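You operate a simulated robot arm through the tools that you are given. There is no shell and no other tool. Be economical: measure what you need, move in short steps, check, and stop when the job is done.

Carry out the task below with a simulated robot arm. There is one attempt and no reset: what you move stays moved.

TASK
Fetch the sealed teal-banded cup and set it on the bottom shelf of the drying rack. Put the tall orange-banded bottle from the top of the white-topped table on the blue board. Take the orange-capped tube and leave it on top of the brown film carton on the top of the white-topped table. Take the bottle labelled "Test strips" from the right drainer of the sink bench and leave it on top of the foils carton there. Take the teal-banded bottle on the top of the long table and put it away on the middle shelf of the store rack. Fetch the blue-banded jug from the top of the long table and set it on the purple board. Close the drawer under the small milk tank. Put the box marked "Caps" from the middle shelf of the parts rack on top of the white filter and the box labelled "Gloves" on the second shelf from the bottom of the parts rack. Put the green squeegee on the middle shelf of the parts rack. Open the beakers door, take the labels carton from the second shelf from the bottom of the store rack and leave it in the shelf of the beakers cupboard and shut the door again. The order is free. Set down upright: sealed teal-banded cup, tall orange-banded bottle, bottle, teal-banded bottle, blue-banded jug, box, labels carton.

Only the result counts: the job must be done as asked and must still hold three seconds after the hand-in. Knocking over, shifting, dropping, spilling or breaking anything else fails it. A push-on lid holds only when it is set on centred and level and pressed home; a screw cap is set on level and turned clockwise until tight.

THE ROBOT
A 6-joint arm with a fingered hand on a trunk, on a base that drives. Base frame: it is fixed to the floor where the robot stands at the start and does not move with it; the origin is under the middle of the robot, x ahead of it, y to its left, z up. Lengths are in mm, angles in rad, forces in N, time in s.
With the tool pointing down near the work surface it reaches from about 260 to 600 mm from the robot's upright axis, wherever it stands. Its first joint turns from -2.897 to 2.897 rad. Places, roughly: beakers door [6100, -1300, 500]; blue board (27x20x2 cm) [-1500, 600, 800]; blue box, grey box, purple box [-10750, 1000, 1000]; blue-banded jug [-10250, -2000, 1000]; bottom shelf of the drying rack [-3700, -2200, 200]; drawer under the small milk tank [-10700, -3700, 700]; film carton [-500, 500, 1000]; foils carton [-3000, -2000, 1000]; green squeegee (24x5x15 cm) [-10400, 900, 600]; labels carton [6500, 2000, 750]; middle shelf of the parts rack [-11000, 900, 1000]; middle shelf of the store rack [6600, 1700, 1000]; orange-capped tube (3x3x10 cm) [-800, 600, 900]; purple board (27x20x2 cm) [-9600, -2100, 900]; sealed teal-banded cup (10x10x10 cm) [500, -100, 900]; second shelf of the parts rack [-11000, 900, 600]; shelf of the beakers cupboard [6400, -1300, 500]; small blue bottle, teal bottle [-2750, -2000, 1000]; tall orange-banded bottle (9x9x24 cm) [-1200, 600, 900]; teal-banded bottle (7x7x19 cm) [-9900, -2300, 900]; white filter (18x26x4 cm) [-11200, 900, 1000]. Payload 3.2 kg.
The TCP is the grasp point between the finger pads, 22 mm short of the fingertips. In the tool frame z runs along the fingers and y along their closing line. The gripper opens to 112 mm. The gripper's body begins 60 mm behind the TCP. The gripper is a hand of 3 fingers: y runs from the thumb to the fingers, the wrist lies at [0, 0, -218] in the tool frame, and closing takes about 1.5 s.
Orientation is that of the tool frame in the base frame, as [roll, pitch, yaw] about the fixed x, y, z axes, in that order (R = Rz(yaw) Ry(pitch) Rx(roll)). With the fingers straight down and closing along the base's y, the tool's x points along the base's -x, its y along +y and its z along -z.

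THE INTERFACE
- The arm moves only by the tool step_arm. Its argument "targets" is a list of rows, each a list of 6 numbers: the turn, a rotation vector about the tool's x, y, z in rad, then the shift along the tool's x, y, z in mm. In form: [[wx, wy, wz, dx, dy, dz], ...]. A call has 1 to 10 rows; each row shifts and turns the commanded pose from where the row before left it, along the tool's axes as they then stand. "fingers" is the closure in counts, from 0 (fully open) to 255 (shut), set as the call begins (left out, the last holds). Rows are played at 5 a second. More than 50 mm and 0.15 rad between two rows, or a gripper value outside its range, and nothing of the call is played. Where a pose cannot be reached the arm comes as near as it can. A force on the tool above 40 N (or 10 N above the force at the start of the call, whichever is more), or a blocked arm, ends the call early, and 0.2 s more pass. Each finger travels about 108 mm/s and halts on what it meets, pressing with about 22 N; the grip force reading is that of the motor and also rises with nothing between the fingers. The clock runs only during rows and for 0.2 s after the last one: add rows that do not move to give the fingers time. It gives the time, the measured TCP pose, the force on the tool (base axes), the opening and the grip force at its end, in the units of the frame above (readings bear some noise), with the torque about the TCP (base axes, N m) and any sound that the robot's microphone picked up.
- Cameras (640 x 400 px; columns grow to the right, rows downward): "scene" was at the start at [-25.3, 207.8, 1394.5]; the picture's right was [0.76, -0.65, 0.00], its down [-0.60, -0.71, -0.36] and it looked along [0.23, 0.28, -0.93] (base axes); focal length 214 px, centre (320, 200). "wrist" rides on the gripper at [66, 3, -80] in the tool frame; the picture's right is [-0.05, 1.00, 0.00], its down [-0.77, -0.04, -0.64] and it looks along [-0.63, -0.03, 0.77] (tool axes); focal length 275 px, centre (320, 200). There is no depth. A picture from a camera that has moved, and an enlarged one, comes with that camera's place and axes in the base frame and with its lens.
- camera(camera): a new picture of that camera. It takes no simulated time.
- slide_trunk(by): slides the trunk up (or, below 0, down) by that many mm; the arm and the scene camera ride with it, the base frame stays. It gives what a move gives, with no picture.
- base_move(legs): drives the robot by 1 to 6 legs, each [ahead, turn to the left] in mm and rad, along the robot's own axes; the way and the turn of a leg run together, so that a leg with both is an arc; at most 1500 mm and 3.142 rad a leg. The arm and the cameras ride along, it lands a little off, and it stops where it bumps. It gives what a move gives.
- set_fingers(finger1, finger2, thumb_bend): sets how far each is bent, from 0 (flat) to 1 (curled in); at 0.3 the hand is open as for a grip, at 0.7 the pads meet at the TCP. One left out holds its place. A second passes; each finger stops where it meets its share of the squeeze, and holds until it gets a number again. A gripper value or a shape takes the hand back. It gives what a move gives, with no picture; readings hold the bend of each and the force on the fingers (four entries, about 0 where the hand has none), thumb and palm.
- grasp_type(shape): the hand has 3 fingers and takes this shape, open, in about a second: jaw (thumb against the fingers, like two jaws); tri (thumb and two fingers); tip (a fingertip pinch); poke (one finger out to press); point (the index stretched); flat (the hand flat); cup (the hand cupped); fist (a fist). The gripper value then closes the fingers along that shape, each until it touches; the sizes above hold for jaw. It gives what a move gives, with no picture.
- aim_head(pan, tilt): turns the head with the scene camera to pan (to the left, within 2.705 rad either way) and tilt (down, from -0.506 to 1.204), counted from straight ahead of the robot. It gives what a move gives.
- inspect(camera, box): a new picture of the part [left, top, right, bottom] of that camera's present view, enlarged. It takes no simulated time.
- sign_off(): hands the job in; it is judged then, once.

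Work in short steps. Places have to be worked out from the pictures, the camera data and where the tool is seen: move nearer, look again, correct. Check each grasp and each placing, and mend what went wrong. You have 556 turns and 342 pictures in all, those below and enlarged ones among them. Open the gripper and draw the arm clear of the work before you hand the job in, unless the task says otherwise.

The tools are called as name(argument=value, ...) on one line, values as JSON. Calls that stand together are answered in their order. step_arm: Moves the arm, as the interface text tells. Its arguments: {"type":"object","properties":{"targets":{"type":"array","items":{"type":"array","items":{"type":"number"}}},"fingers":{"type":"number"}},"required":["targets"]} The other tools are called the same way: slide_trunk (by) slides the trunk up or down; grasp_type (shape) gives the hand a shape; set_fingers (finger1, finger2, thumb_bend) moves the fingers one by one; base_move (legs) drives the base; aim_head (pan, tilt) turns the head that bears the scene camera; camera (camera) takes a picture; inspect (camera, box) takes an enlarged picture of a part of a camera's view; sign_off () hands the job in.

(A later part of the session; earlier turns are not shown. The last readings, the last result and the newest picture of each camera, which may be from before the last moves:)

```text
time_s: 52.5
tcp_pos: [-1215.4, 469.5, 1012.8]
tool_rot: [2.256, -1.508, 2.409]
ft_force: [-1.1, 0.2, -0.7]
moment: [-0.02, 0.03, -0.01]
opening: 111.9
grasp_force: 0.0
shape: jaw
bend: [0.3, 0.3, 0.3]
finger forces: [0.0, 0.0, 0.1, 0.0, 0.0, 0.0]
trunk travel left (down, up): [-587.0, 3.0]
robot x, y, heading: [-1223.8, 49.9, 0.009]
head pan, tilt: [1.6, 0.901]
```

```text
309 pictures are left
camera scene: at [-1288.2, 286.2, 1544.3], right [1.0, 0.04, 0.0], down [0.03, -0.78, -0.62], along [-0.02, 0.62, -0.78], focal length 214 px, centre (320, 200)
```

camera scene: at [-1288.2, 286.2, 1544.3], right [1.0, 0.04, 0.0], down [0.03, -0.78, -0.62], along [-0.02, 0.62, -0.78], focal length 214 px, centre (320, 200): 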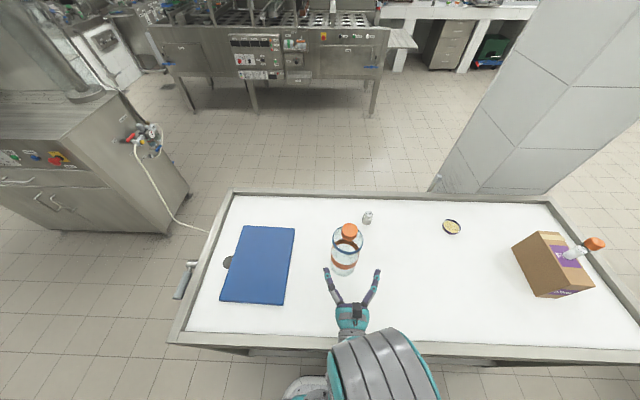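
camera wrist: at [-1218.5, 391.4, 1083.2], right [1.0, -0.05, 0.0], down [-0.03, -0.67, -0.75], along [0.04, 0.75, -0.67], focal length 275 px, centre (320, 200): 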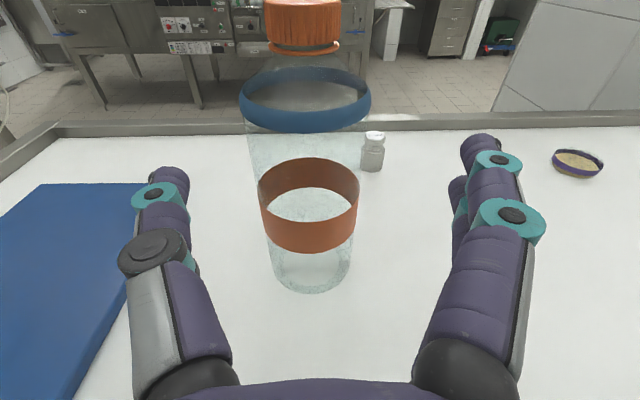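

The bottle is straight ahead: axis (-1218, 573), band at z≈895–965. Lower trunk 82 mm and advance to straddle the band.

slide_trunk(by=-82)

step_arm(targets=[[0, 0, 0, 0, -3, 30], [0, 0, 0, 0, -3, 30], [0, 0, 0, 0, -2, 25], [0, 0, 0, 0, 0, 18], [0, 0, 0, 0, 0, 0]])

camera(camera="wrist")

```text
time_s: 53.6
tcp_pos: [-1213.4, 468.3, 931.0]
tool_rot: [2.258, -1.51, 2.404]
ft_force: [-0.7, 0.7, 0.8]
moment: [0.02, -0.04, 0.03]
opening: 112.0
grasp_force: 0.0
shape: jaw
bend: [0.3, 0.3, 0.3]
finger forces: [0.1, 0.0, 0.1, 0.1, 0.0, 0.0]
trunk travel left (down, up): [-505.0, 85.0]
robot x, y, heading: [-1224.3, 46.5, 0.002]
head pan, tilt: [1.6, 0.901]
```

```text
time_s: 54.8
tcp_pos: [-1218.3, 571.1, 925.5]
tool_rot: [2.262, -1.507, 2.403]
ft_force: [-0.4, -0.9, -1.1]
moment: [0.0, -0.01, -0.02]
opening: 112.0
grasp_force: 0.0
shape: jaw
bend: [0.3, 0.3, 0.3]
finger forces: [0.1, 0.1, 0.0, 0.0, 0.0, 0.1]
trunk travel left (down, up): [-505.0, 85.0]
robot x, y, heading: [-1220.8, 42.3, 0.005]
head pan, tilt: [1.6, 0.901]
```

```text
308 pictures are left
camera wrist: at [-1221.4, 494.3, 996.4], right [1.0, -0.05, 0.0], down [-0.03, -0.67, -0.75], along [0.04, 0.75, -0.67], focal length 275 px, centre (320, 200)
```

wrist: 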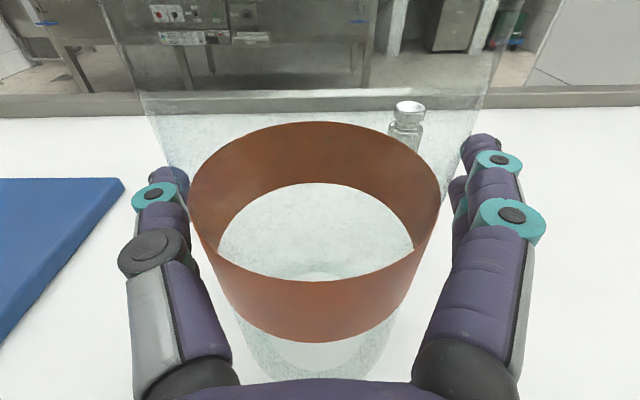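

Bottle is between the fingers and centred. Close.

step_arm(targets=[[0, 0, 0, 0, 0, 0], [0, 0, 0, 0, 0, 0], [0, 0, 0, 0, 0, 0], [0, 0, 0, 0, 0, 0], [0, 0, 0, 0, 0, 0], [0, 0, 0, 0, 0, 0]], fingers=255)

slide_trunk(by=50)

camera(camera="scene")

camera(camera="wrist")

```text
time_s: 56.2
tcp_pos: [-1218.7, 571.7, 925.0]
tool_rot: [2.262, -1.509, 2.402]
ft_force: [-0.3, 1.0, -0.7]
moment: [0.01, 0.0, 0.03]
opening: 79.3
grasp_force: 22.0
shape: jaw
bend: [0.66, 0.67, 0.65]
finger forces: [9.8, 9.8, 0.0, 0.1, 19.7, 0.0]
trunk travel left (down, up): [-505.0, 85.0]
robot x, y, heading: [-1222.5, 48.7, 0.0]
head pan, tilt: [1.6, 0.901]
```

```text
time_s: 57.2
tcp_pos: [-1217.6, 570.7, 976.2]
tool_rot: [2.265, -1.508, 2.4]
ft_force: [0.5, -0.2, -0.8]
moment: [-0.01, 0.01, -0.02]
opening: 79.5
grasp_force: 22.3
shape: jaw
bend: [0.66, 0.67, 0.65]
finger forces: [9.8, 9.8, 0.0, 0.0, 19.5, 0.1]
trunk travel left (down, up): [-555.0, 35.0]
robot x, y, heading: [-1226.5, 47.7, 0.006]
head pan, tilt: [1.6, 0.901]
```

```text
307 pictures are left
camera scene: at [-1287.5, 286.4, 1512.3], right [1.0, 0.03, 0.0], down [0.03, -0.78, -0.62], along [-0.02, 0.62, -0.78], focal length 214 px, centre (320, 200)
```

scene: 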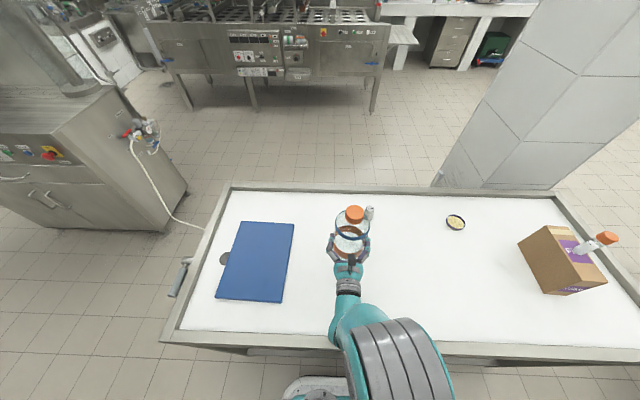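

```text
306 pictures are left
camera wrist: at [-1221.4, 494.2, 1046.3], right [1.0, -0.05, 0.0], down [-0.03, -0.67, -0.75], along [0.04, 0.75, -0.67], focal length 275 px, centre (320, 200)
```

wrist: 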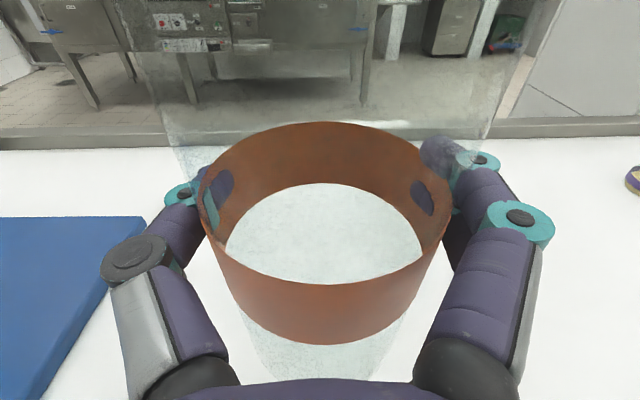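

Lifted. The board centre is (-1501, 575): back up 283 mm.

base_move(legs=[[-283, 0]])

camera(camera="scene")

camera(camera="wrist")

```text
time_s: 59.1
tcp_pos: [-1503.9, 568.7, 975.9]
tool_rot: [2.259, -1.509, 2.407]
ft_force: [0.1, 0.1, -0.6]
moment: [0.01, 0.03, -0.01]
opening: 79.4
grasp_force: 22.1
shape: jaw
bend: [0.66, 0.67, 0.65]
finger forces: [9.8, 9.9, 0.0, 0.0, 19.6, 0.1]
trunk travel left (down, up): [-555.0, 35.0]
robot x, y, heading: [-1507.6, 42.8, 0.004]
head pan, tilt: [1.6, 0.901]
```

```text
305 pictures are left
camera scene: at [-1573.9, 284.7, 1512.3], right [1.0, 0.04, 0.0], down [0.03, -0.78, -0.62], along [-0.02, 0.62, -0.78], focal length 214 px, centre (320, 200)
```

scene: 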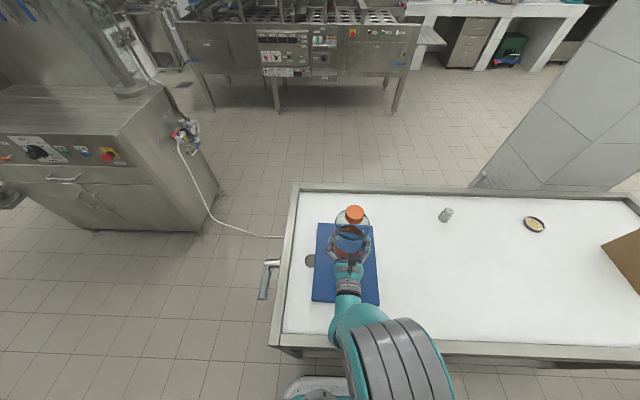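

```text
304 pictures are left
camera wrist: at [-1507.6, 492.6, 1046.3], right [1.0, -0.05, 0.0], down [-0.03, -0.67, -0.75], along [0.04, 0.75, -0.67], focal length 275 px, centre (320, 200)
```

wrist: 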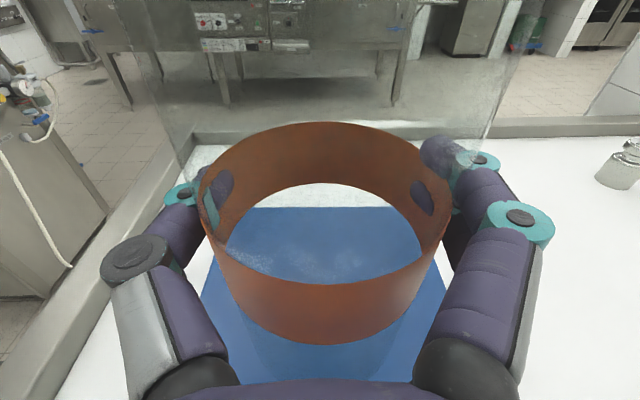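

Centred over the board. Lower 24 mm with the trunk, then feel for contact in small steps.

slide_trunk(by=-24)

step_arm(targets=[[0, 0, 0, -3, 0, 0], [0, 0, 0, -3, 0, 0], [0, 0, 0, -3, 0, 0]])

```text
time_s: 59.8
tcp_pos: [-1503.6, 569.2, 952.4]
tool_rot: [2.262, -1.509, 2.403]
ft_force: [0.6, -0.5, -0.6]
moment: [0.0, 0.0, 0.0]
opening: 79.4
grasp_force: 22.4
shape: jaw
bend: [0.66, 0.67, 0.65]
finger forces: [9.9, 9.8, 0.0, 0.1, 19.6, 0.0]
trunk travel left (down, up): [-531.0, 59.0]
robot x, y, heading: [-1506.2, 46.9, 0.007]
head pan, tilt: [1.6, 0.901]
```

```text
time_s: 60.6
tcp_pos: [-1502.9, 570.3, 943.3]
tool_rot: [2.266, -1.51, 2.399]
ft_force: [0.1, 0.1, -0.4]
moment: [0.02, -0.02, 0.01]
opening: 79.4
grasp_force: 22.1
shape: jaw
bend: [0.66, 0.67, 0.65]
finger forces: [9.7, 9.9, 0.0, 0.0, 19.6, 0.1]
trunk travel left (down, up): [-531.0, 59.0]
robot x, y, heading: [-1508.0, 42.1, 0.01]
head pan, tilt: [1.6, 0.901]
```

No contact yet; continue.

step_arm(targets=[[0, 0, 0, -2, 0, 0], [0, 0, 0, -2, 0, 0], [0, 0, 0, -2, 0, 0]])

```text
time_s: 61.4
tcp_pos: [-1503.1, 568.7, 939.8]
tool_rot: [2.159, -1.515, 2.509]
ft_force: [0.7, 3.2, 22.9]
moment: [0.25, 0.07, 0.0]
opening: 79.4
grasp_force: 21.6
shape: jaw
bend: [0.66, 0.67, 0.65]
finger forces: [10.5, 10.2, 0.0, 0.1, 20.4, 0.0]
trunk travel left (down, up): [-531.0, 59.0]
robot x, y, heading: [-1504.9, 46.0, 0.001]
head pan, tilt: [1.6, 0.901]
```

Contact. Ease up 2 mm and release.

step_arm(targets=[[0, 0, 0, 2, 0, 0], [0, 0, 0, 0, 0, 0]])

step_arm(targets=[[0, 0, 0, 0, 0, 0], [0, 0, 0, 0, 0, 0], [0, 0, 0, 0, 0, 0], [0, 0, 0, 0, 0, 0], [0, 0, 0, 0, 0, 0]], fingers=0)

step_arm(targets=[[0, 0, 0, 0, 3, -30], [0, 0, 0, 0, 3, -30], [0, 0, 0, 0, 3, -30], [0, 0, 0, 0, 0, 0]])

camera(camera="wrist")

```text
time_s: 62.0
tcp_pos: [-1501.3, 568.1, 941.0]
tool_rot: [2.227, -1.511, 2.439]
ft_force: [-0.4, 4.7, 22.9]
moment: [0.29, 0.02, 0.0]
opening: 79.2
grasp_force: 22.7
shape: jaw
bend: [0.66, 0.67, 0.65]
finger forces: [10.6, 10.4, 0.0, 0.0, 20.6, 0.0]
trunk travel left (down, up): [-531.0, 59.0]
robot x, y, heading: [-1509.1, 42.7, 0.008]
head pan, tilt: [1.6, 0.901]
```

```text
time_s: 63.2
tcp_pos: [-1503.6, 570.1, 938.5]
tool_rot: [2.265, -1.51, 2.399]
ft_force: [0.6, 0.4, -0.2]
moment: [0.02, 0.0, 0.01]
opening: 112.2
grasp_force: 0.0
shape: jaw
bend: [0.3, 0.3, 0.3]
finger forces: [0.0, 0.0, 0.0, 0.0, 0.1, 0.1]
trunk travel left (down, up): [-531.0, 59.0]
robot x, y, heading: [-1505.8, 46.8, 0.001]
head pan, tilt: [1.6, 0.901]
```

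```text
time_s: 64.2
tcp_pos: [-1498.0, 480.7, 943.3]
tool_rot: [2.263, -1.509, 2.403]
ft_force: [0.0, -0.2, 1.1]
moment: [0.02, -0.01, 0.03]
opening: 111.8
grasp_force: 0.0
shape: jaw
bend: [0.3, 0.3, 0.3]
finger forces: [0.0, 0.0, 0.0, 0.1, 0.1, 0.1]
trunk travel left (down, up): [-531.0, 59.0]
robot x, y, heading: [-1507.4, 48.0, -0.0]
head pan, tilt: [1.6, 0.901]
```

```text
303 pictures are left
camera wrist: at [-1501.5, 402.3, 1013.6], right [1.0, -0.05, 0.0], down [-0.03, -0.67, -0.75], along [0.04, 0.75, -0.67], focal length 275 px, centre (320, 200)
```

wrist: 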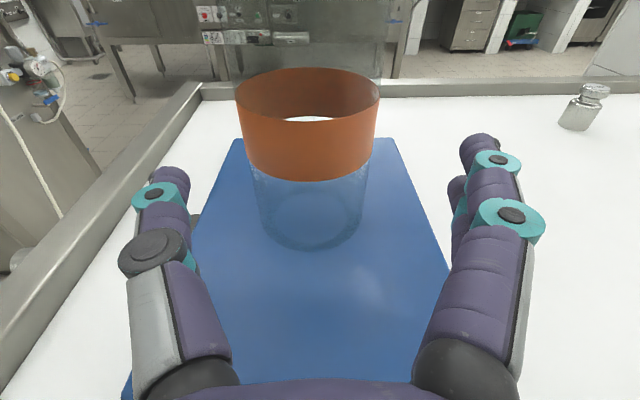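

Bottle stands on the blue board. Next the teal cup: retract a little, raise the trunk, drive to x≈-20 and turn right so the hand faces the stainless table.

step_arm(targets=[[0, 0, 0, 0, 2, -40], [0, 0, 0, 0, 0, 0]])

slide_trunk(by=59)

base_move(legs=[[1485, 0]])

camera(camera="scene")

```text
time_s: 64.8
tcp_pos: [-1497.2, 456.4, 941.6]
tool_rot: [2.136, -1.52, 2.513]
ft_force: [-0.3, -0.6, 0.0]
moment: [0.0, -0.04, 0.04]
opening: 112.0
grasp_force: 0.1
shape: jaw
bend: [0.3, 0.3, 0.3]
finger forces: [0.0, 0.1, 0.0, 0.0, 0.0, 0.0]
out of reach, approached as far as the arm can: row 1
trunk travel left (down, up): [-531.0, 59.0]
robot x, y, heading: [-1506.5, 43.1, 0.005]
head pan, tilt: [1.6, 0.901]
```

```text
time_s: 65.8
tcp_pos: [-1497.7, 457.0, 998.0]
tool_rot: [2.167, -1.518, 2.484]
ft_force: [-0.4, 0.4, 0.5]
moment: [-0.01, -0.02, 0.0]
opening: 112.2
grasp_force: 0.0
shape: jaw
bend: [0.3, 0.3, 0.3]
finger forces: [0.0, 0.0, 0.0, 0.0, 0.0, 0.0]
trunk travel left (down, up): [-590.0, 0.0]
robot x, y, heading: [-1508.2, 43.5, -0.001]
head pan, tilt: [1.6, 0.901]
```

```text
time_s: 73.2
tcp_pos: [-14.0, 473.1, 997.0]
tool_rot: [2.179, -1.515, 2.485]
ft_force: [0.2, -0.3, -0.3]
moment: [-0.03, -0.01, -0.03]
opening: 112.0
grasp_force: 0.0
shape: jaw
bend: [0.3, 0.3, 0.3]
finger forces: [0.1, 0.1, 0.0, 0.0, 0.0, 0.1]
trunk travel left (down, up): [-590.0, 0.0]
robot x, y, heading: [-23.0, 58.4, 0.015]
head pan, tilt: [1.6, 0.901]
```

```text
302 pictures are left
camera scene: at [-87.5, 299.8, 1546.9], right [1.0, 0.05, 0.0], down [0.04, -0.78, -0.62], along [-0.03, 0.62, -0.78], focal length 214 px, centre (320, 200)
```

scene: 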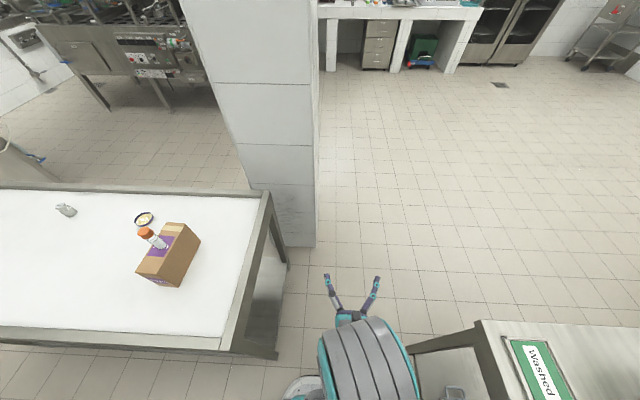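

Tube still stands. Back up 70 mm more for approach room, then turn right to face -y (hand toward +x) and look at the cups.

base_move(legs=[[-70, 0], [0, -1.586]])

camera(camera="scene")

camera(camera="wrist")

```text
time_s: 78.1
tcp_pos: [322.9, 47.6, 996.8]
tool_rot: [2.167, -1.518, 0.913]
ft_force: [0.3, -0.3, -0.1]
moment: [-0.02, 0.01, -0.04]
opening: 112.0
grasp_force: 0.0
shape: jaw
bend: [0.3, 0.3, 0.3]
finger forces: [0.0, 0.1, 0.1, 0.0, 0.0, 0.0]
trunk travel left (down, up): [-590.0, 0.0]
robot x, y, heading: [-92.2, 58.8, -1.571]
head pan, tilt: [1.6, 0.901]
```

```text
301 pictures are left
camera scene: at [149.4, 121.3, 1546.9], right [0.03, -1.0, 0.0], down [-0.78, -0.03, -0.62], along [0.62, 0.02, -0.78], focal length 214 px, centre (320, 200)
```

scene: 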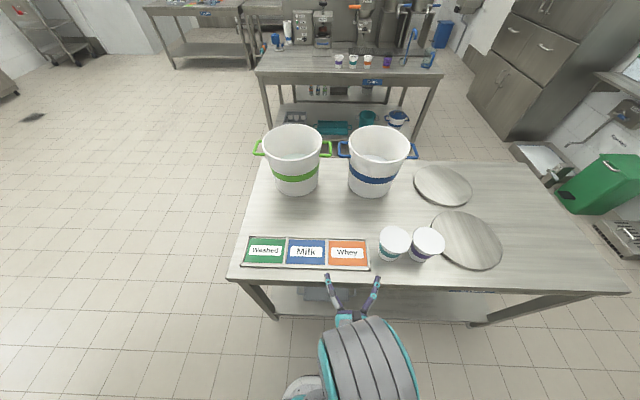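

```text
300 pictures are left
camera wrist: at [244.1, 53.1, 1066.5], right [-0.07, -1.0, 0.0], down [-0.66, 0.04, -0.75], along [0.75, -0.05, -0.66], focal length 275 px, centre (320, 200)
```

wrist: 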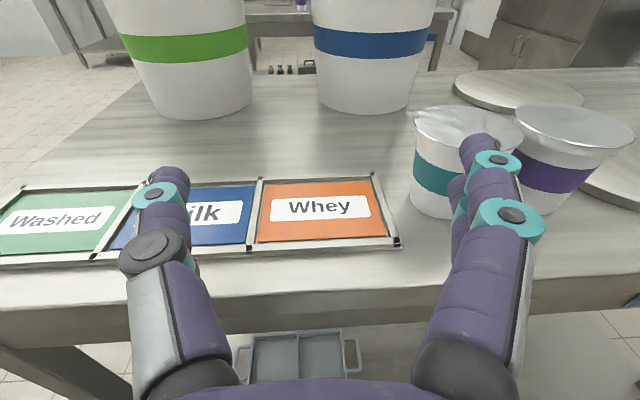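

Rims of the teal and purple cups nearly touch, so I'll approach diagonally from the +y side, direction about (0.62,-0.78). First extend over the table (above the cups), then yaw the hand.

step_arm(targets=[[0, 0, 0, 0, 22, 30], [0, 0, 0, 0, 22, 30], [0, 0, 0, 0, 22, 30], [-0.15, 0, 0, 0, 0, 0], [-0.15, 0, 0, 0, 0, 0], [-0.15, 0, 0, 0, 0, 0], [-0.15, 0, 0, 0, 0, 0], [-0.15, 0, 0, 0, 0, 0], [-0.15, 0, 0, 0, 0, 0], [0, 0, 0, 0, 0, 0]])

camera(camera="wrist")

```text
time_s: 80.3
tcp_pos: [407.2, -23.6, 997.2]
tool_rot: [1.272, -1.515, 0.905]
ft_force: [0.4, -0.2, -0.3]
moment: [0.0, -0.04, -0.02]
opening: 111.9
grasp_force: 0.0
shape: jaw
bend: [0.3, 0.3, 0.3]
finger forces: [0.0, 0.0, 0.1, 0.1, 0.1, 0.1]
trunk travel left (down, up): [-590.0, 0.0]
robot x, y, heading: [-91.0, 56.3, -1.568]
head pan, tilt: [1.6, 0.901]
```

```text
299 pictures are left
camera wrist: at [361.6, 43.7, 1063.4], right [-0.82, -0.57, 0.0], down [-0.36, 0.51, -0.78], along [0.44, -0.64, -0.62], focal length 275 px, centre (320, 200)
```

wrist: 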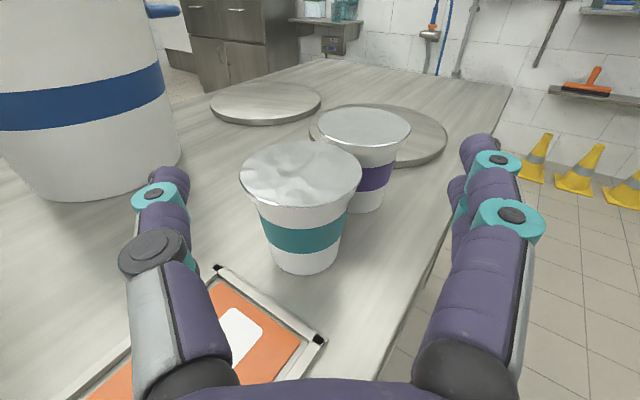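

Good view. Cup centre ≈(467,-84), purple ≈(464,-186); the diagonal has clearance. Centre laterally, lower by trunk to z≈912 and check.

step_arm(targets=[[0, 0, 0, 0, -15, 0], [0, 0, 0, 0, 0, 0]])

slide_trunk(by=-85)

camera(camera="wrist")

```text
time_s: 80.9
tcp_pos: [419.1, -13.9, 996.4]
tool_rot: [1.269, -1.516, 0.909]
ft_force: [0.0, 0.7, 0.5]
moment: [0.02, 0.02, 0.01]
opening: 111.9
grasp_force: 0.1
shape: jaw
bend: [0.3, 0.3, 0.3]
finger forces: [0.1, 0.1, 0.0, 0.0, 0.0, 0.0]
trunk travel left (down, up): [-590.0, 0.0]
robot x, y, heading: [-89.1, 61.0, -1.566]
head pan, tilt: [1.6, 0.901]
```

```text
time_s: 82.1
tcp_pos: [418.6, -14.9, 911.4]
tool_rot: [1.265, -1.519, 0.914]
ft_force: [0.3, 0.3, -0.5]
moment: [-0.01, 0.0, 0.03]
opening: 112.0
grasp_force: 0.0
shape: jaw
bend: [0.3, 0.3, 0.3]
finger forces: [0.1, 0.0, 0.0, 0.0, 0.1, 0.0]
trunk travel left (down, up): [-505.0, 85.0]
robot x, y, heading: [-95.8, 60.3, -1.569]
head pan, tilt: [1.6, 0.901]
```

```text
298 pictures are left
camera wrist: at [373.9, 52.3, 977.6], right [-0.82, -0.57, 0.0], down [-0.36, 0.51, -0.78], along [0.44, -0.64, -0.62], focal length 275 px, centre (320, 200)
```

wrist: 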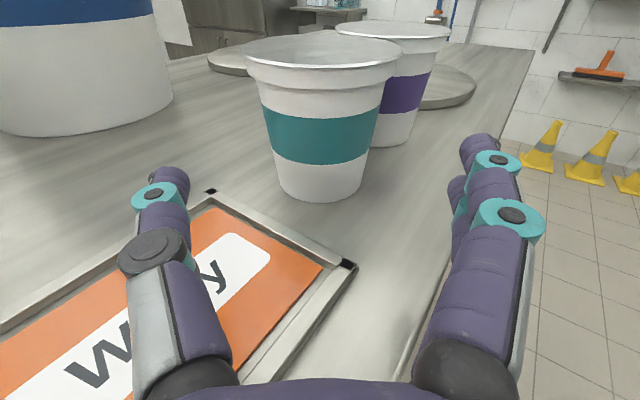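

Centred. Advance ~88 mm to straddle the cup.

step_arm(targets=[[0, 0, 0, 0, 0, 30], [0, 0, 0, 0, 0, 30], [0, 0, 0, 0, 0, 28], [0, 0, 0, 0, 0, 0]])

camera(camera="wrist")

camera(camera="scene")

```text
time_s: 83.1
tcp_pos: [470.1, -88.2, 912.0]
tool_rot: [1.276, -1.517, 0.902]
ft_force: [-0.5, -0.7, 0.2]
moment: [0.01, 0.03, 0.02]
opening: 111.9
grasp_force: 0.1
shape: jaw
bend: [0.3, 0.3, 0.3]
finger forces: [0.0, 0.0, 0.0, 0.0, 0.0, 0.1]
trunk travel left (down, up): [-505.0, 85.0]
robot x, y, heading: [-93.3, 57.0, -1.571]
head pan, tilt: [1.6, 0.901]
```

```text
297 pictures are left
camera wrist: at [424.2, -20.4, 977.5], right [-0.82, -0.57, 0.0], down [-0.36, 0.51, -0.78], along [0.44, -0.64, -0.62], focal length 275 px, centre (320, 200)
```

wrist: 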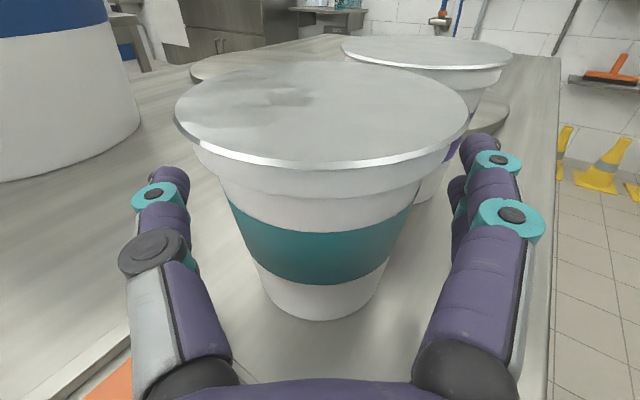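

```text
296 pictures are left
camera scene: at [149.4, 121.3, 1461.9], right [0.03, -1.0, 0.0], down [-0.78, -0.03, -0.62], along [0.62, 0.02, -0.78], focal length 214 px, centre (320, 200)
```

scene: 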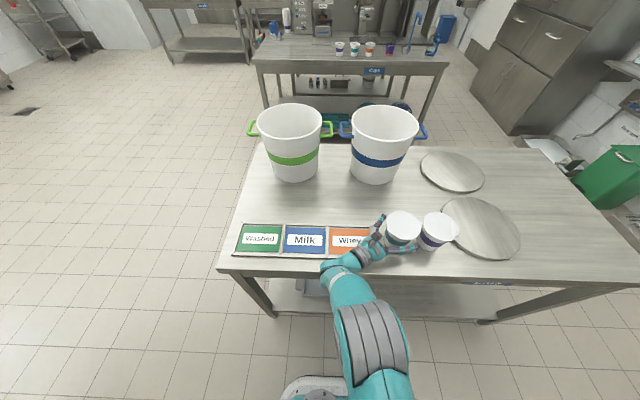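

Advance 10 mm more, then close and lift with the trunk.

step_arm(targets=[[0, 0, 0, 0, 0, 10], [0, 0, 0, 0, 0, 0]])

step_arm(targets=[[0, 0, 0, 0, 0, 0], [0, 0, 0, 0, 0, 0], [0, 0, 0, 0, 0, 0], [0, 0, 0, 0, 0, 0], [0, 0, 0, 0, 0, 0], [0, 0, 0, 0, 0, 0]], fingers=255)

slide_trunk(by=20)

camera(camera="wrist")

```text
time_s: 83.7
tcp_pos: [475.6, -95.9, 912.3]
tool_rot: [1.266, -1.517, 0.912]
ft_force: [-0.3, 0.1, 0.2]
moment: [-0.04, 0.0, 0.0]
opening: 112.1
grasp_force: 0.0
shape: jaw
bend: [0.3, 0.3, 0.3]
finger forces: [0.0, 0.1, 0.1, 0.0, 0.0, 0.1]
trunk travel left (down, up): [-505.0, 85.0]
robot x, y, heading: [-88.5, 59.1, -1.567]
head pan, tilt: [1.6, 0.901]
```

```text
time_s: 85.1
tcp_pos: [475.6, -96.6, 913.4]
tool_rot: [1.271, -1.517, 0.906]
ft_force: [-0.4, -0.7, 0.0]
moment: [0.05, 0.03, -0.01]
opening: 71.8
grasp_force: 22.6
shape: jaw
bend: [0.68, 0.71, 0.69]
finger forces: [9.5, 9.5, 0.1, 0.1, 19.7, 0.0]
trunk travel left (down, up): [-505.0, 85.0]
robot x, y, heading: [-90.9, 60.6, -1.565]
head pan, tilt: [1.6, 0.901]
```

```text
time_s: 85.8
tcp_pos: [476.0, -95.8, 931.9]
tool_rot: [1.28, -1.517, 0.9]
ft_force: [-0.2, 0.3, -3.6]
moment: [0.03, 0.02, -0.02]
opening: 71.7
grasp_force: 22.3
shape: jaw
bend: [0.69, 0.71, 0.69]
finger forces: [9.3, 9.6, 0.0, 0.0, 20.6, 0.0]
trunk travel left (down, up): [-525.0, 65.0]
robot x, y, heading: [-89.3, 59.5, -1.563]
head pan, tilt: [1.6, 0.901]
```

```text
295 pictures are left
camera wrist: at [430.2, -28.5, 997.8], right [-0.82, -0.57, 0.0], down [-0.36, 0.51, -0.78], along [0.44, -0.64, -0.62], focal length 275 px, centre (320, 200)
```

wrist: 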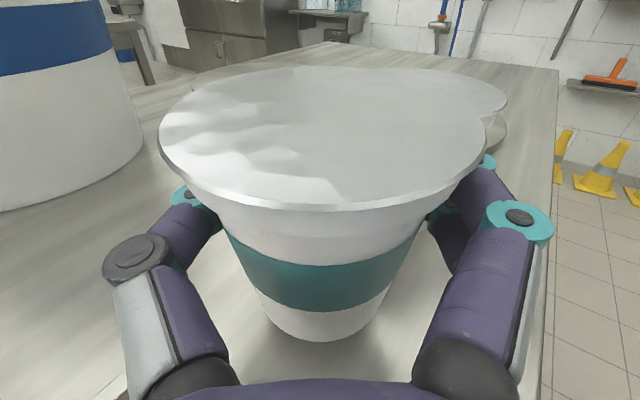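

Gripped securely. Lift, back out along the approach and yaw the hand back to radial.

slide_trunk(by=65)

step_arm(targets=[[0, 0, 0, 0, 0, -30], [0, 0, 0, 0, 0, -30], [0, 0, 0, 0, 0, -30], [0.15, 0, 0, 0, 0, 0], [0.15, 0, 0, 0, 0, 0], [0.15, 0, 0, 0, 0, 0], [0.15, 0, 0, 0, 0, 0], [0.15, 0, 0, 0, 0, 0], [0.15, 0, 0, 0, 0, 0], [0, 0, 0, 0, 0, 0]])

step_arm(targets=[[0, 0, 0, 0, -20, -25], [0, 0, 0, 0, -25, -25], [0, 0, 0, 0, -15, -25], [0, 0, 0, 0, 0, 0]])

camera(camera="wrist")

```text
time_s: 86.8
tcp_pos: [476.1, -95.5, 997.5]
tool_rot: [1.278, -1.518, 0.9]
ft_force: [-0.1, 0.6, -3.5]
moment: [0.0, 0.06, -0.01]
opening: 71.7
grasp_force: 22.0
shape: jaw
bend: [0.69, 0.71, 0.69]
finger forces: [9.4, 9.6, 0.0, 0.0, 20.6, 0.1]
trunk travel left (down, up): [-590.0, 0.0]
robot x, y, heading: [-91.4, 59.9, -1.565]
head pan, tilt: [1.6, 0.901]
```

```text
time_s: 89.0
tcp_pos: [424.6, -22.3, 995.6]
tool_rot: [2.178, -1.518, 0.898]
ft_force: [0.0, -0.3, -3.5]
moment: [-0.01, 0.03, -0.04]
opening: 71.9
grasp_force: 21.3
shape: jaw
bend: [0.69, 0.71, 0.69]
finger forces: [9.3, 9.8, 0.0, 0.0, 20.6, 0.0]
trunk travel left (down, up): [-590.0, 0.0]
robot x, y, heading: [-89.8, 60.7, -1.569]
head pan, tilt: [1.6, 0.901]
```

```text
time_s: 90.0
tcp_pos: [353.6, 41.3, 996.3]
tool_rot: [2.173, -1.516, 0.903]
ft_force: [0.7, -0.5, -3.9]
moment: [-0.01, 0.07, 0.0]
opening: 71.8
grasp_force: 22.0
shape: jaw
bend: [0.69, 0.71, 0.69]
finger forces: [9.2, 9.7, 0.1, 0.1, 20.5, 0.0]
trunk travel left (down, up): [-590.0, 0.0]
robot x, y, heading: [-91.0, 59.4, -1.571]
head pan, tilt: [1.6, 0.901]
```

```text
294 pictures are left
camera wrist: at [275.4, 46.4, 1065.1], right [-0.07, -1.0, 0.0], down [-0.66, 0.04, -0.75], along [0.75, -0.05, -0.66], focal length 275 px, centre (320, 200)
```

wrist: 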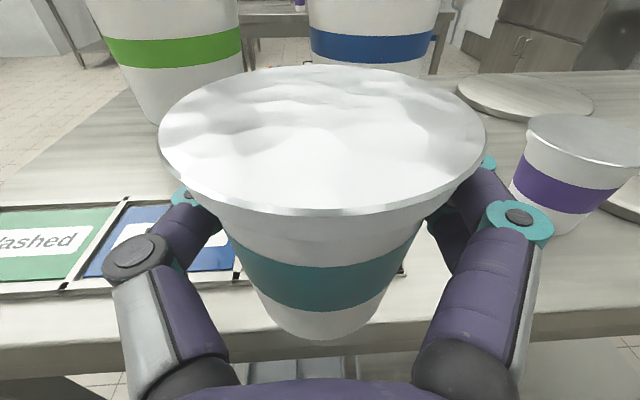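

Cup held upright. Turn right in place and drive diagonally to around (-2000,-1400), ending facing -x with the hand toward the sink wall.

base_move(legs=[[0, -0.918], [1200, 0], [1203, 0], [0, -0.653]])

aim_head(pan=1.4, tilt=0.5)

camera(camera="scene")

aim_head(pan=0.6, tilt=0.5)

camera(camera="scene")

```text
time_s: 106.0
tcp_pos: [-2027.5, -1861.4, 996.2]
tool_rot: [2.173, -1.517, -0.67]
ft_force: [-0.4, -0.3, -2.5]
moment: [0.05, 0.0, 0.0]
opening: 71.8
grasp_force: 22.0
shape: jaw
bend: [0.69, 0.71, 0.69]
finger forces: [9.1, 9.8, 0.0, 0.0, 20.3, 0.1]
trunk travel left (down, up): [-590.0, 0.0]
robot x, y, heading: [-2009.4, -1420.4, 3.145]
head pan, tilt: [1.6, 0.901]
```

```text
time_s: 106.8
tcp_pos: [-2028.3, -1861.0, 996.0]
tool_rot: [2.174, -1.517, -0.673]
ft_force: [-0.5, -0.1, -4.1]
moment: [0.01, -0.03, 0.04]
opening: 71.7
grasp_force: 22.1
shape: jaw
bend: [0.69, 0.71, 0.69]
finger forces: [9.1, 9.8, 0.1, 0.0, 20.3, 0.0]
trunk travel left (down, up): [-590.0, 0.0]
robot x, y, heading: [-2007.3, -1415.8, 3.137]
head pan, tilt: [1.4, 0.499]
```

```text
293 pictures are left
camera scene: at [-1964.4, -1674.2, 1580.6], right [-0.99, 0.17, 0.0], down [0.08, 0.47, -0.88], along [-0.15, -0.86, -0.48], focal length 214 px, centre (320, 200)
```

scene: 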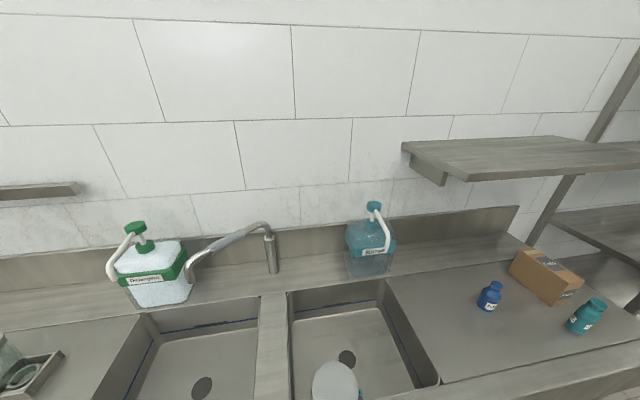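

```text
time_s: 108.0
tcp_pos: [-2027.7, -1860.3, 995.8]
tool_rot: [2.173, -1.517, -0.67]
ft_force: [0.9, 0.5, -3.6]
moment: [0.03, -0.04, 0.01]
opening: 71.4
grasp_force: 21.6
shape: jaw
bend: [0.69, 0.71, 0.69]
finger forces: [9.0, 9.9, 0.0, 0.0, 20.2, 0.0]
trunk travel left (down, up): [-590.0, 0.0]
robot x, y, heading: [-2008.9, -1417.9, 3.142]
head pan, tilt: [0.6, 0.499]
```

```text
292 pictures are left
camera scene: at [-2024.0, -1636.0, 1580.7], right [-0.57, 0.82, 0.0], down [0.39, 0.27, -0.88], along [-0.72, -0.5, -0.48], focal length 214 px, centre (320, 200)
```

scene: 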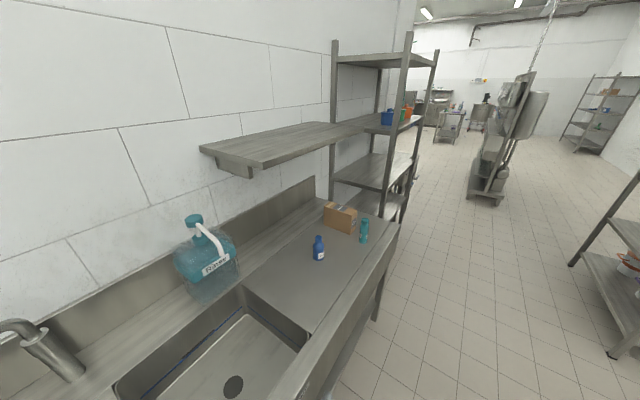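

The drying rack is just past the bench end; foils carton with blue and teal bottles sit on the drainer. I steer ~160 mm away from the bench so the cup clears those items, then go beside the rack and look.

base_move(legs=[[0, -0.2], [800, 0], [0, 0.2], [750, 0]])

aim_head(pan=1.4, tilt=0.75)

camera(camera="scene")

camera(camera="wrist")

```text
time_s: 117.5
tcp_pos: [-3572.1, -1694.0, 995.1]
tool_rot: [2.174, -1.518, -0.681]
ft_force: [0.0, 1.2, -3.9]
moment: [0.02, -0.02, -0.03]
opening: 71.8
grasp_force: 22.2
shape: jaw
bend: [0.69, 0.71, 0.69]
finger forces: [9.0, 9.8, 0.1, 0.0, 20.2, 0.0]
trunk travel left (down, up): [-590.0, 0.0]
robot x, y, heading: [-3546.9, -1252.5, 3.136]
head pan, tilt: [0.6, 0.499]
```

```text
time_s: 118.6
tcp_pos: [-3572.5, -1694.6, 996.3]
tool_rot: [2.174, -1.517, -0.681]
ft_force: [0.0, 0.2, -3.5]
moment: [0.03, 0.02, 0.01]
opening: 71.3
grasp_force: 22.3
shape: jaw
bend: [0.69, 0.71, 0.69]
finger forces: [9.1, 9.6, 0.0, 0.1, 20.2, 0.1]
trunk travel left (down, up): [-590.0, 0.0]
robot x, y, heading: [-3546.6, -1248.2, 3.132]
head pan, tilt: [1.4, 0.75]
```

```text
291 pictures are left
camera scene: at [-3505.7, -1499.1, 1558.8], right [-0.98, 0.18, 0.0], down [0.12, 0.67, -0.73], along [-0.13, -0.72, -0.68], focal length 214 px, centre (320, 200)
```

scene: 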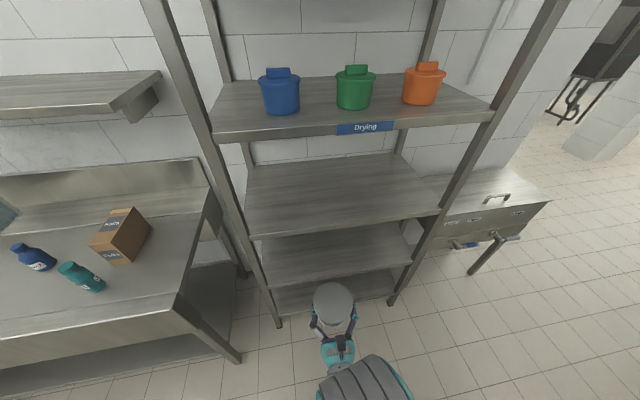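

```text
290 pictures are left
camera wrist: at [-3565.9, -1615.0, 1065.1], right [-1.0, 0.08, 0.0], down [0.05, 0.66, -0.75], along [-0.06, -0.75, -0.66], focal length 275 px, centre (320, 200)
```

wrist: 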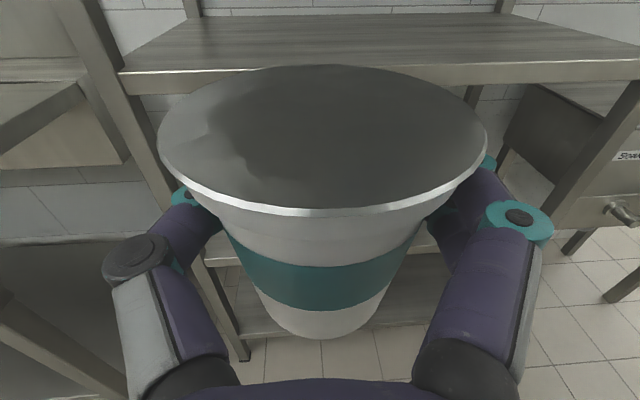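

Rack shelves found at z≈200, 580, 950, 1320; front y≈-1995, x from -4106 to -3331. Lower the trunk and move the base to about (-3700,-1470).

slide_trunk(by=-585)

base_move(legs=[[0, 0.963], [260, 0], [0, -0.957]])

step_arm(targets=[[0, 0, 0, -30, 0, 0], [0, 0, 0, -30, 0, 0], [0, 0, 0, -30, 0, 0], [0, 0, 0, -30, 0, 0], [0, 0, 0, 0, 0, 0]])

camera(camera="scene")

camera(camera="wrist")

```text
refused: -585 is not a number from -400 to 400
```

```text
time_s: 125.4
tcp_pos: [-3723.6, -1906.1, 995.5]
tool_rot: [2.173, -1.515, -0.681]
ft_force: [0.7, 0.1, -3.4]
moment: [0.04, 0.02, -0.01]
opening: 71.3
grasp_force: 22.2
shape: jaw
bend: [0.69, 0.71, 0.69]
finger forces: [9.1, 9.8, 0.0, 0.1, 20.1, 0.1]
trunk travel left (down, up): [-590.0, 0.0]
robot x, y, heading: [-3699.6, -1464.6, 3.133]
head pan, tilt: [1.4, 0.75]
```

```text
time_s: 126.8
tcp_pos: [-3726.1, -1921.8, 896.3]
tool_rot: [0.404, -1.519, 1.084]
ft_force: [-0.7, -0.4, -4.0]
moment: [0.02, -0.04, -0.02]
opening: 71.3
grasp_force: 22.1
shape: jaw
bend: [0.69, 0.71, 0.69]
finger forces: [9.8, 9.9, 0.0, 0.0, 21.2, 0.0]
trunk travel left (down, up): [-590.0, 0.0]
robot x, y, heading: [-3699.1, -1462.1, 3.133]
head pan, tilt: [1.4, 0.75]
stopped in row 5: the arm was blocked; the commanded pose is now the measured one
```

```text
289 pictures are left
camera scene: at [-3657.4, -1712.4, 1558.7], right [-0.98, 0.18, 0.0], down [0.12, 0.67, -0.73], along [-0.13, -0.72, -0.68], focal length 214 px, centre (320, 200)
```

scene: 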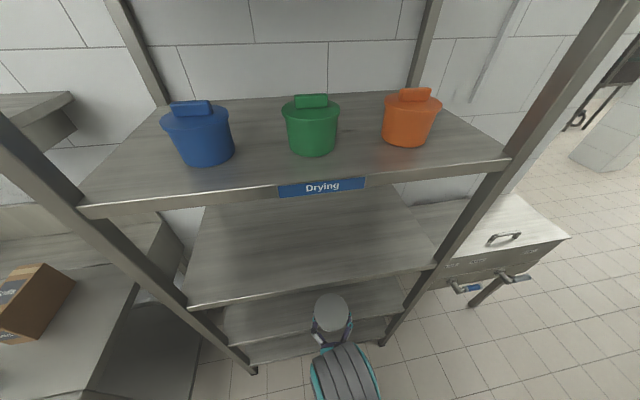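

```text
288 pictures are left
camera wrist: at [-3720.5, -1838.9, 959.6], right [-1.0, 0.08, -0.03], down [0.07, 0.59, -0.8], along [-0.05, -0.8, -0.6], focal length 275 px, centre (320, 200)
```

wrist: 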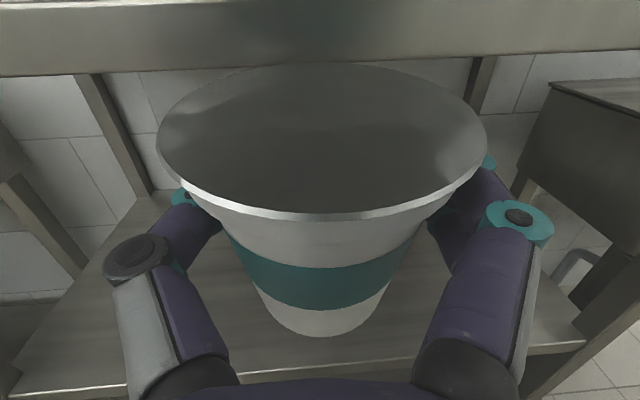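

The arm can't go lower at this short radius; use the trunk first.

slide_trunk(by=-400)

slide_trunk(by=-185)

camera(camera="wrist")

camera(camera="scene")

```text
time_s: 130.6
tcp_pos: [-3725.3, -1923.1, 496.6]
tool_rot: [0.415, -1.518, 1.078]
ft_force: [0.8, -0.3, -4.0]
moment: [0.03, 0.04, 0.03]
opening: 71.4
grasp_force: 21.8
shape: jaw
bend: [0.69, 0.71, 0.69]
finger forces: [9.9, 10.0, 0.0, 0.0, 21.1, 0.0]
trunk travel left (down, up): [-190.0, 400.0]
robot x, y, heading: [-3698.2, -1461.0, 3.134]
head pan, tilt: [1.4, 0.75]
```

```text
time_s: 132.7
tcp_pos: [-3725.6, -1922.3, 312.1]
tool_rot: [0.414, -1.518, 1.081]
ft_force: [1.4, 0.0, -3.0]
moment: [0.04, -0.02, 0.0]
opening: 71.6
grasp_force: 22.2
shape: jaw
bend: [0.69, 0.71, 0.69]
finger forces: [9.8, 9.9, 0.0, 0.1, 21.2, 0.0]
trunk travel left (down, up): [-5.0, 585.0]
robot x, y, heading: [-3699.9, -1463.1, 3.135]
head pan, tilt: [1.4, 0.75]
```

```text
287 pictures are left
camera wrist: at [-3720.1, -1838.4, 374.5], right [-1.0, 0.08, -0.03], down [0.07, 0.6, -0.8], along [-0.05, -0.8, -0.6], focal length 275 px, centre (320, 200)
```

wrist: 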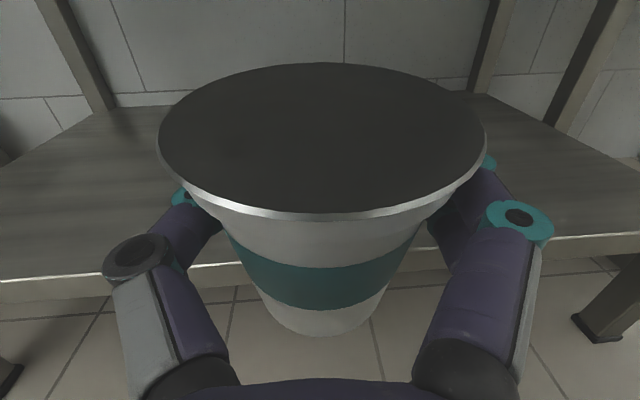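

```text
286 pictures are left
camera scene: at [-3657.4, -1712.1, 973.8], right [-0.98, 0.18, 0.0], down [0.12, 0.67, -0.73], along [-0.13, -0.72, -0.68], focal length 214 px, centre (320, 200)
```

scene: 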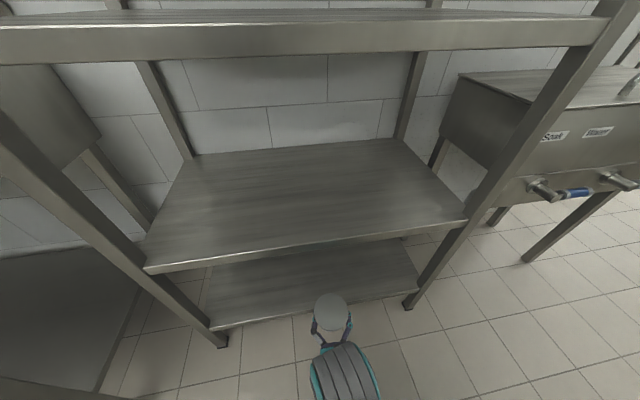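

At z=312 with shelf top at z≈200. Level the small tilt and extend into the shelf while lowering to z≈272.

step_arm(targets=[[0, -0.03, -0.03, 0, 0, 0], [0, 0, 0, -8, 0, 35], [0, 0, 0, -8, 0, 35], [0, 0, 0, -8, 0, 35], [0, 0, 0, -8, 0, 35], [0, 0, 0, -8, 0, 32], [0, 0, 0, 0, 0, 0]])

camera(camera="wrist")

camera(camera="scene")

```text
time_s: 134.2
tcp_pos: [-3741.5, -2094.3, 272.1]
tool_rot: [1.322, -1.516, 0.17]
ft_force: [-0.3, -0.7, -2.8]
moment: [0.05, 0.01, -0.01]
opening: 71.5
grasp_force: 22.0
shape: jaw
bend: [0.69, 0.71, 0.69]
finger forces: [9.7, 9.9, 0.0, 0.1, 21.1, 0.0]
trunk travel left (down, up): [-5.0, 585.0]
robot x, y, heading: [-3698.6, -1461.0, 3.138]
head pan, tilt: [1.4, 0.75]
```

```text
285 pictures are left
camera wrist: at [-3733.5, -2012.4, 339.2], right [-1.0, 0.08, 0.01], down [0.05, 0.62, -0.78], along [-0.07, -0.78, -0.63], focal length 275 px, centre (320, 200)
```

wrist: 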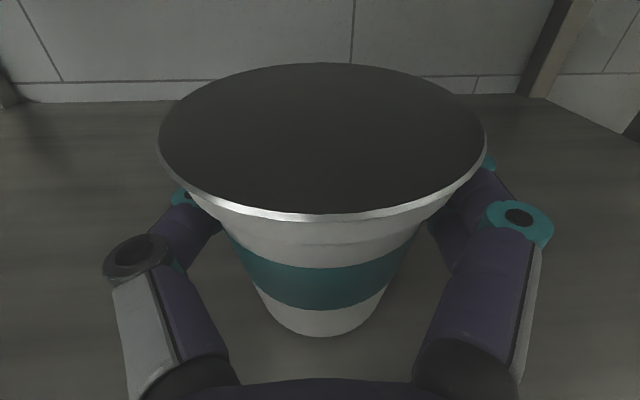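

```text
284 pictures are left
camera scene: at [-3657.4, -1712.2, 973.7], right [-0.98, 0.18, 0.0], down [0.12, 0.67, -0.73], along [-0.13, -0.72, -0.68], focal length 214 px, centre (320, 200)
```

scene: 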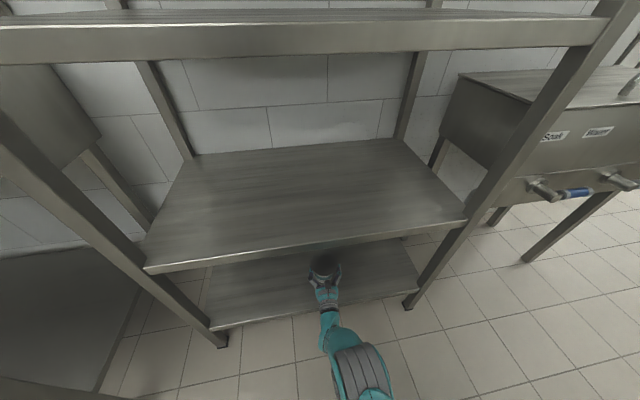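

Inside the shelf. Lower slowly until contact.

step_arm(targets=[[0, 0, 0, -4, 0, 0], [0, 0, 0, -4, 0, 0], [0, 0, 0, -3, 0, 0], [0, 0, 0, -3, 0, 0], [0, 0, 0, -3, 0, 0], [0, 0, 0, -3, 0, 0]])

```text
time_s: 135.7
tcp_pos: [-3741.1, -2094.9, 258.2]
tool_rot: [1.16, -1.514, 0.332]
ft_force: [0.8, -5.4, 23.7]
moment: [-0.32, -0.09, 0.12]
opening: 71.2
grasp_force: 21.9
shape: jaw
bend: [0.69, 0.71, 0.69]
finger forces: [9.6, 8.9, 0.0, 0.0, 19.0, 0.0]
trunk travel left (down, up): [-5.0, 585.0]
robot x, y, heading: [-3702.3, -1460.0, 3.131]
head pan, tilt: [1.4, 0.75]
```

Contact at z≈258. Ease up, release, and withdraw.

step_arm(targets=[[0, 0, 0, 5, 0, 0], [0, 0, 0, 0, 0, 0]])

step_arm(targets=[[0, 0, 0, 0, 0, 0], [0, 0, 0, 0, 0, 0], [0, 0, 0, 0, 0, 0], [0, 0, 0, 0, 0, 0], [0, 0, 0, 0, 0, 0]], fingers=0)

step_arm(targets=[[0, 0, 0, 0, 0, -30], [0, 0, 0, 0, 0, -30], [0, 0, 0, 5, 0, -30], [0, 0, 0, 8, 0, -35], [0, 0, 0, 8, 0, -35], [0, 0, 0, 0, 0, 0]])

camera(camera="wrist")

```text
time_s: 136.2
tcp_pos: [-3741.9, -2093.4, 258.7]
tool_rot: [1.315, -1.518, 0.175]
ft_force: [-0.3, -4.2, 9.8]
moment: [-0.15, -0.11, 0.02]
opening: 70.9
grasp_force: 22.1
shape: jaw
bend: [0.69, 0.71, 0.69]
finger forces: [9.5, 9.2, 0.0, 0.0, 19.8, 0.0]
trunk travel left (down, up): [-5.0, 585.0]
robot x, y, heading: [-3698.6, -1462.6, 3.133]
head pan, tilt: [1.4, 0.75]
```

```text
time_s: 137.4
tcp_pos: [-3742.2, -2094.4, 258.9]
tool_rot: [1.301, -1.517, 0.19]
ft_force: [0.5, 0.2, -0.1]
moment: [0.0, 0.0, -0.01]
opening: 111.9
grasp_force: 0.0
shape: jaw
bend: [0.3, 0.3, 0.3]
finger forces: [0.0, 0.0, 0.0, 0.0, 0.0, 0.2]
trunk travel left (down, up): [-5.0, 585.0]
robot x, y, heading: [-3695.4, -1462.1, 3.137]
head pan, tilt: [1.4, 0.75]
```

```text
time_s: 138.8
tcp_pos: [-3728.2, -1932.9, 276.8]
tool_rot: [1.304, -1.518, 0.186]
ft_force: [0.3, 0.0, 0.7]
moment: [0.01, -0.02, 0.0]
opening: 112.0
grasp_force: 0.1
shape: jaw
bend: [0.3, 0.3, 0.3]
finger forces: [0.0, 0.0, 0.1, 0.0, 0.0, 0.0]
trunk travel left (down, up): [-5.0, 585.0]
robot x, y, heading: [-3699.2, -1464.9, 3.128]
head pan, tilt: [1.4, 0.75]
```

```text
283 pictures are left
camera wrist: at [-3721.5, -1851.5, 342.5], right [-1.0, 0.08, 0.01], down [0.05, 0.62, -0.78], along [-0.07, -0.78, -0.62], focal length 275 px, centre (320, 200)
```

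wrist: 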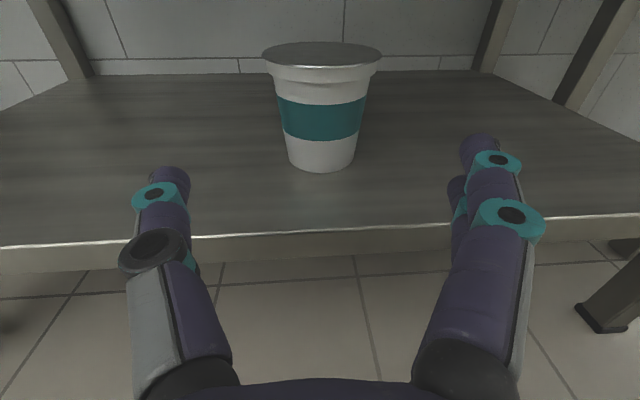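

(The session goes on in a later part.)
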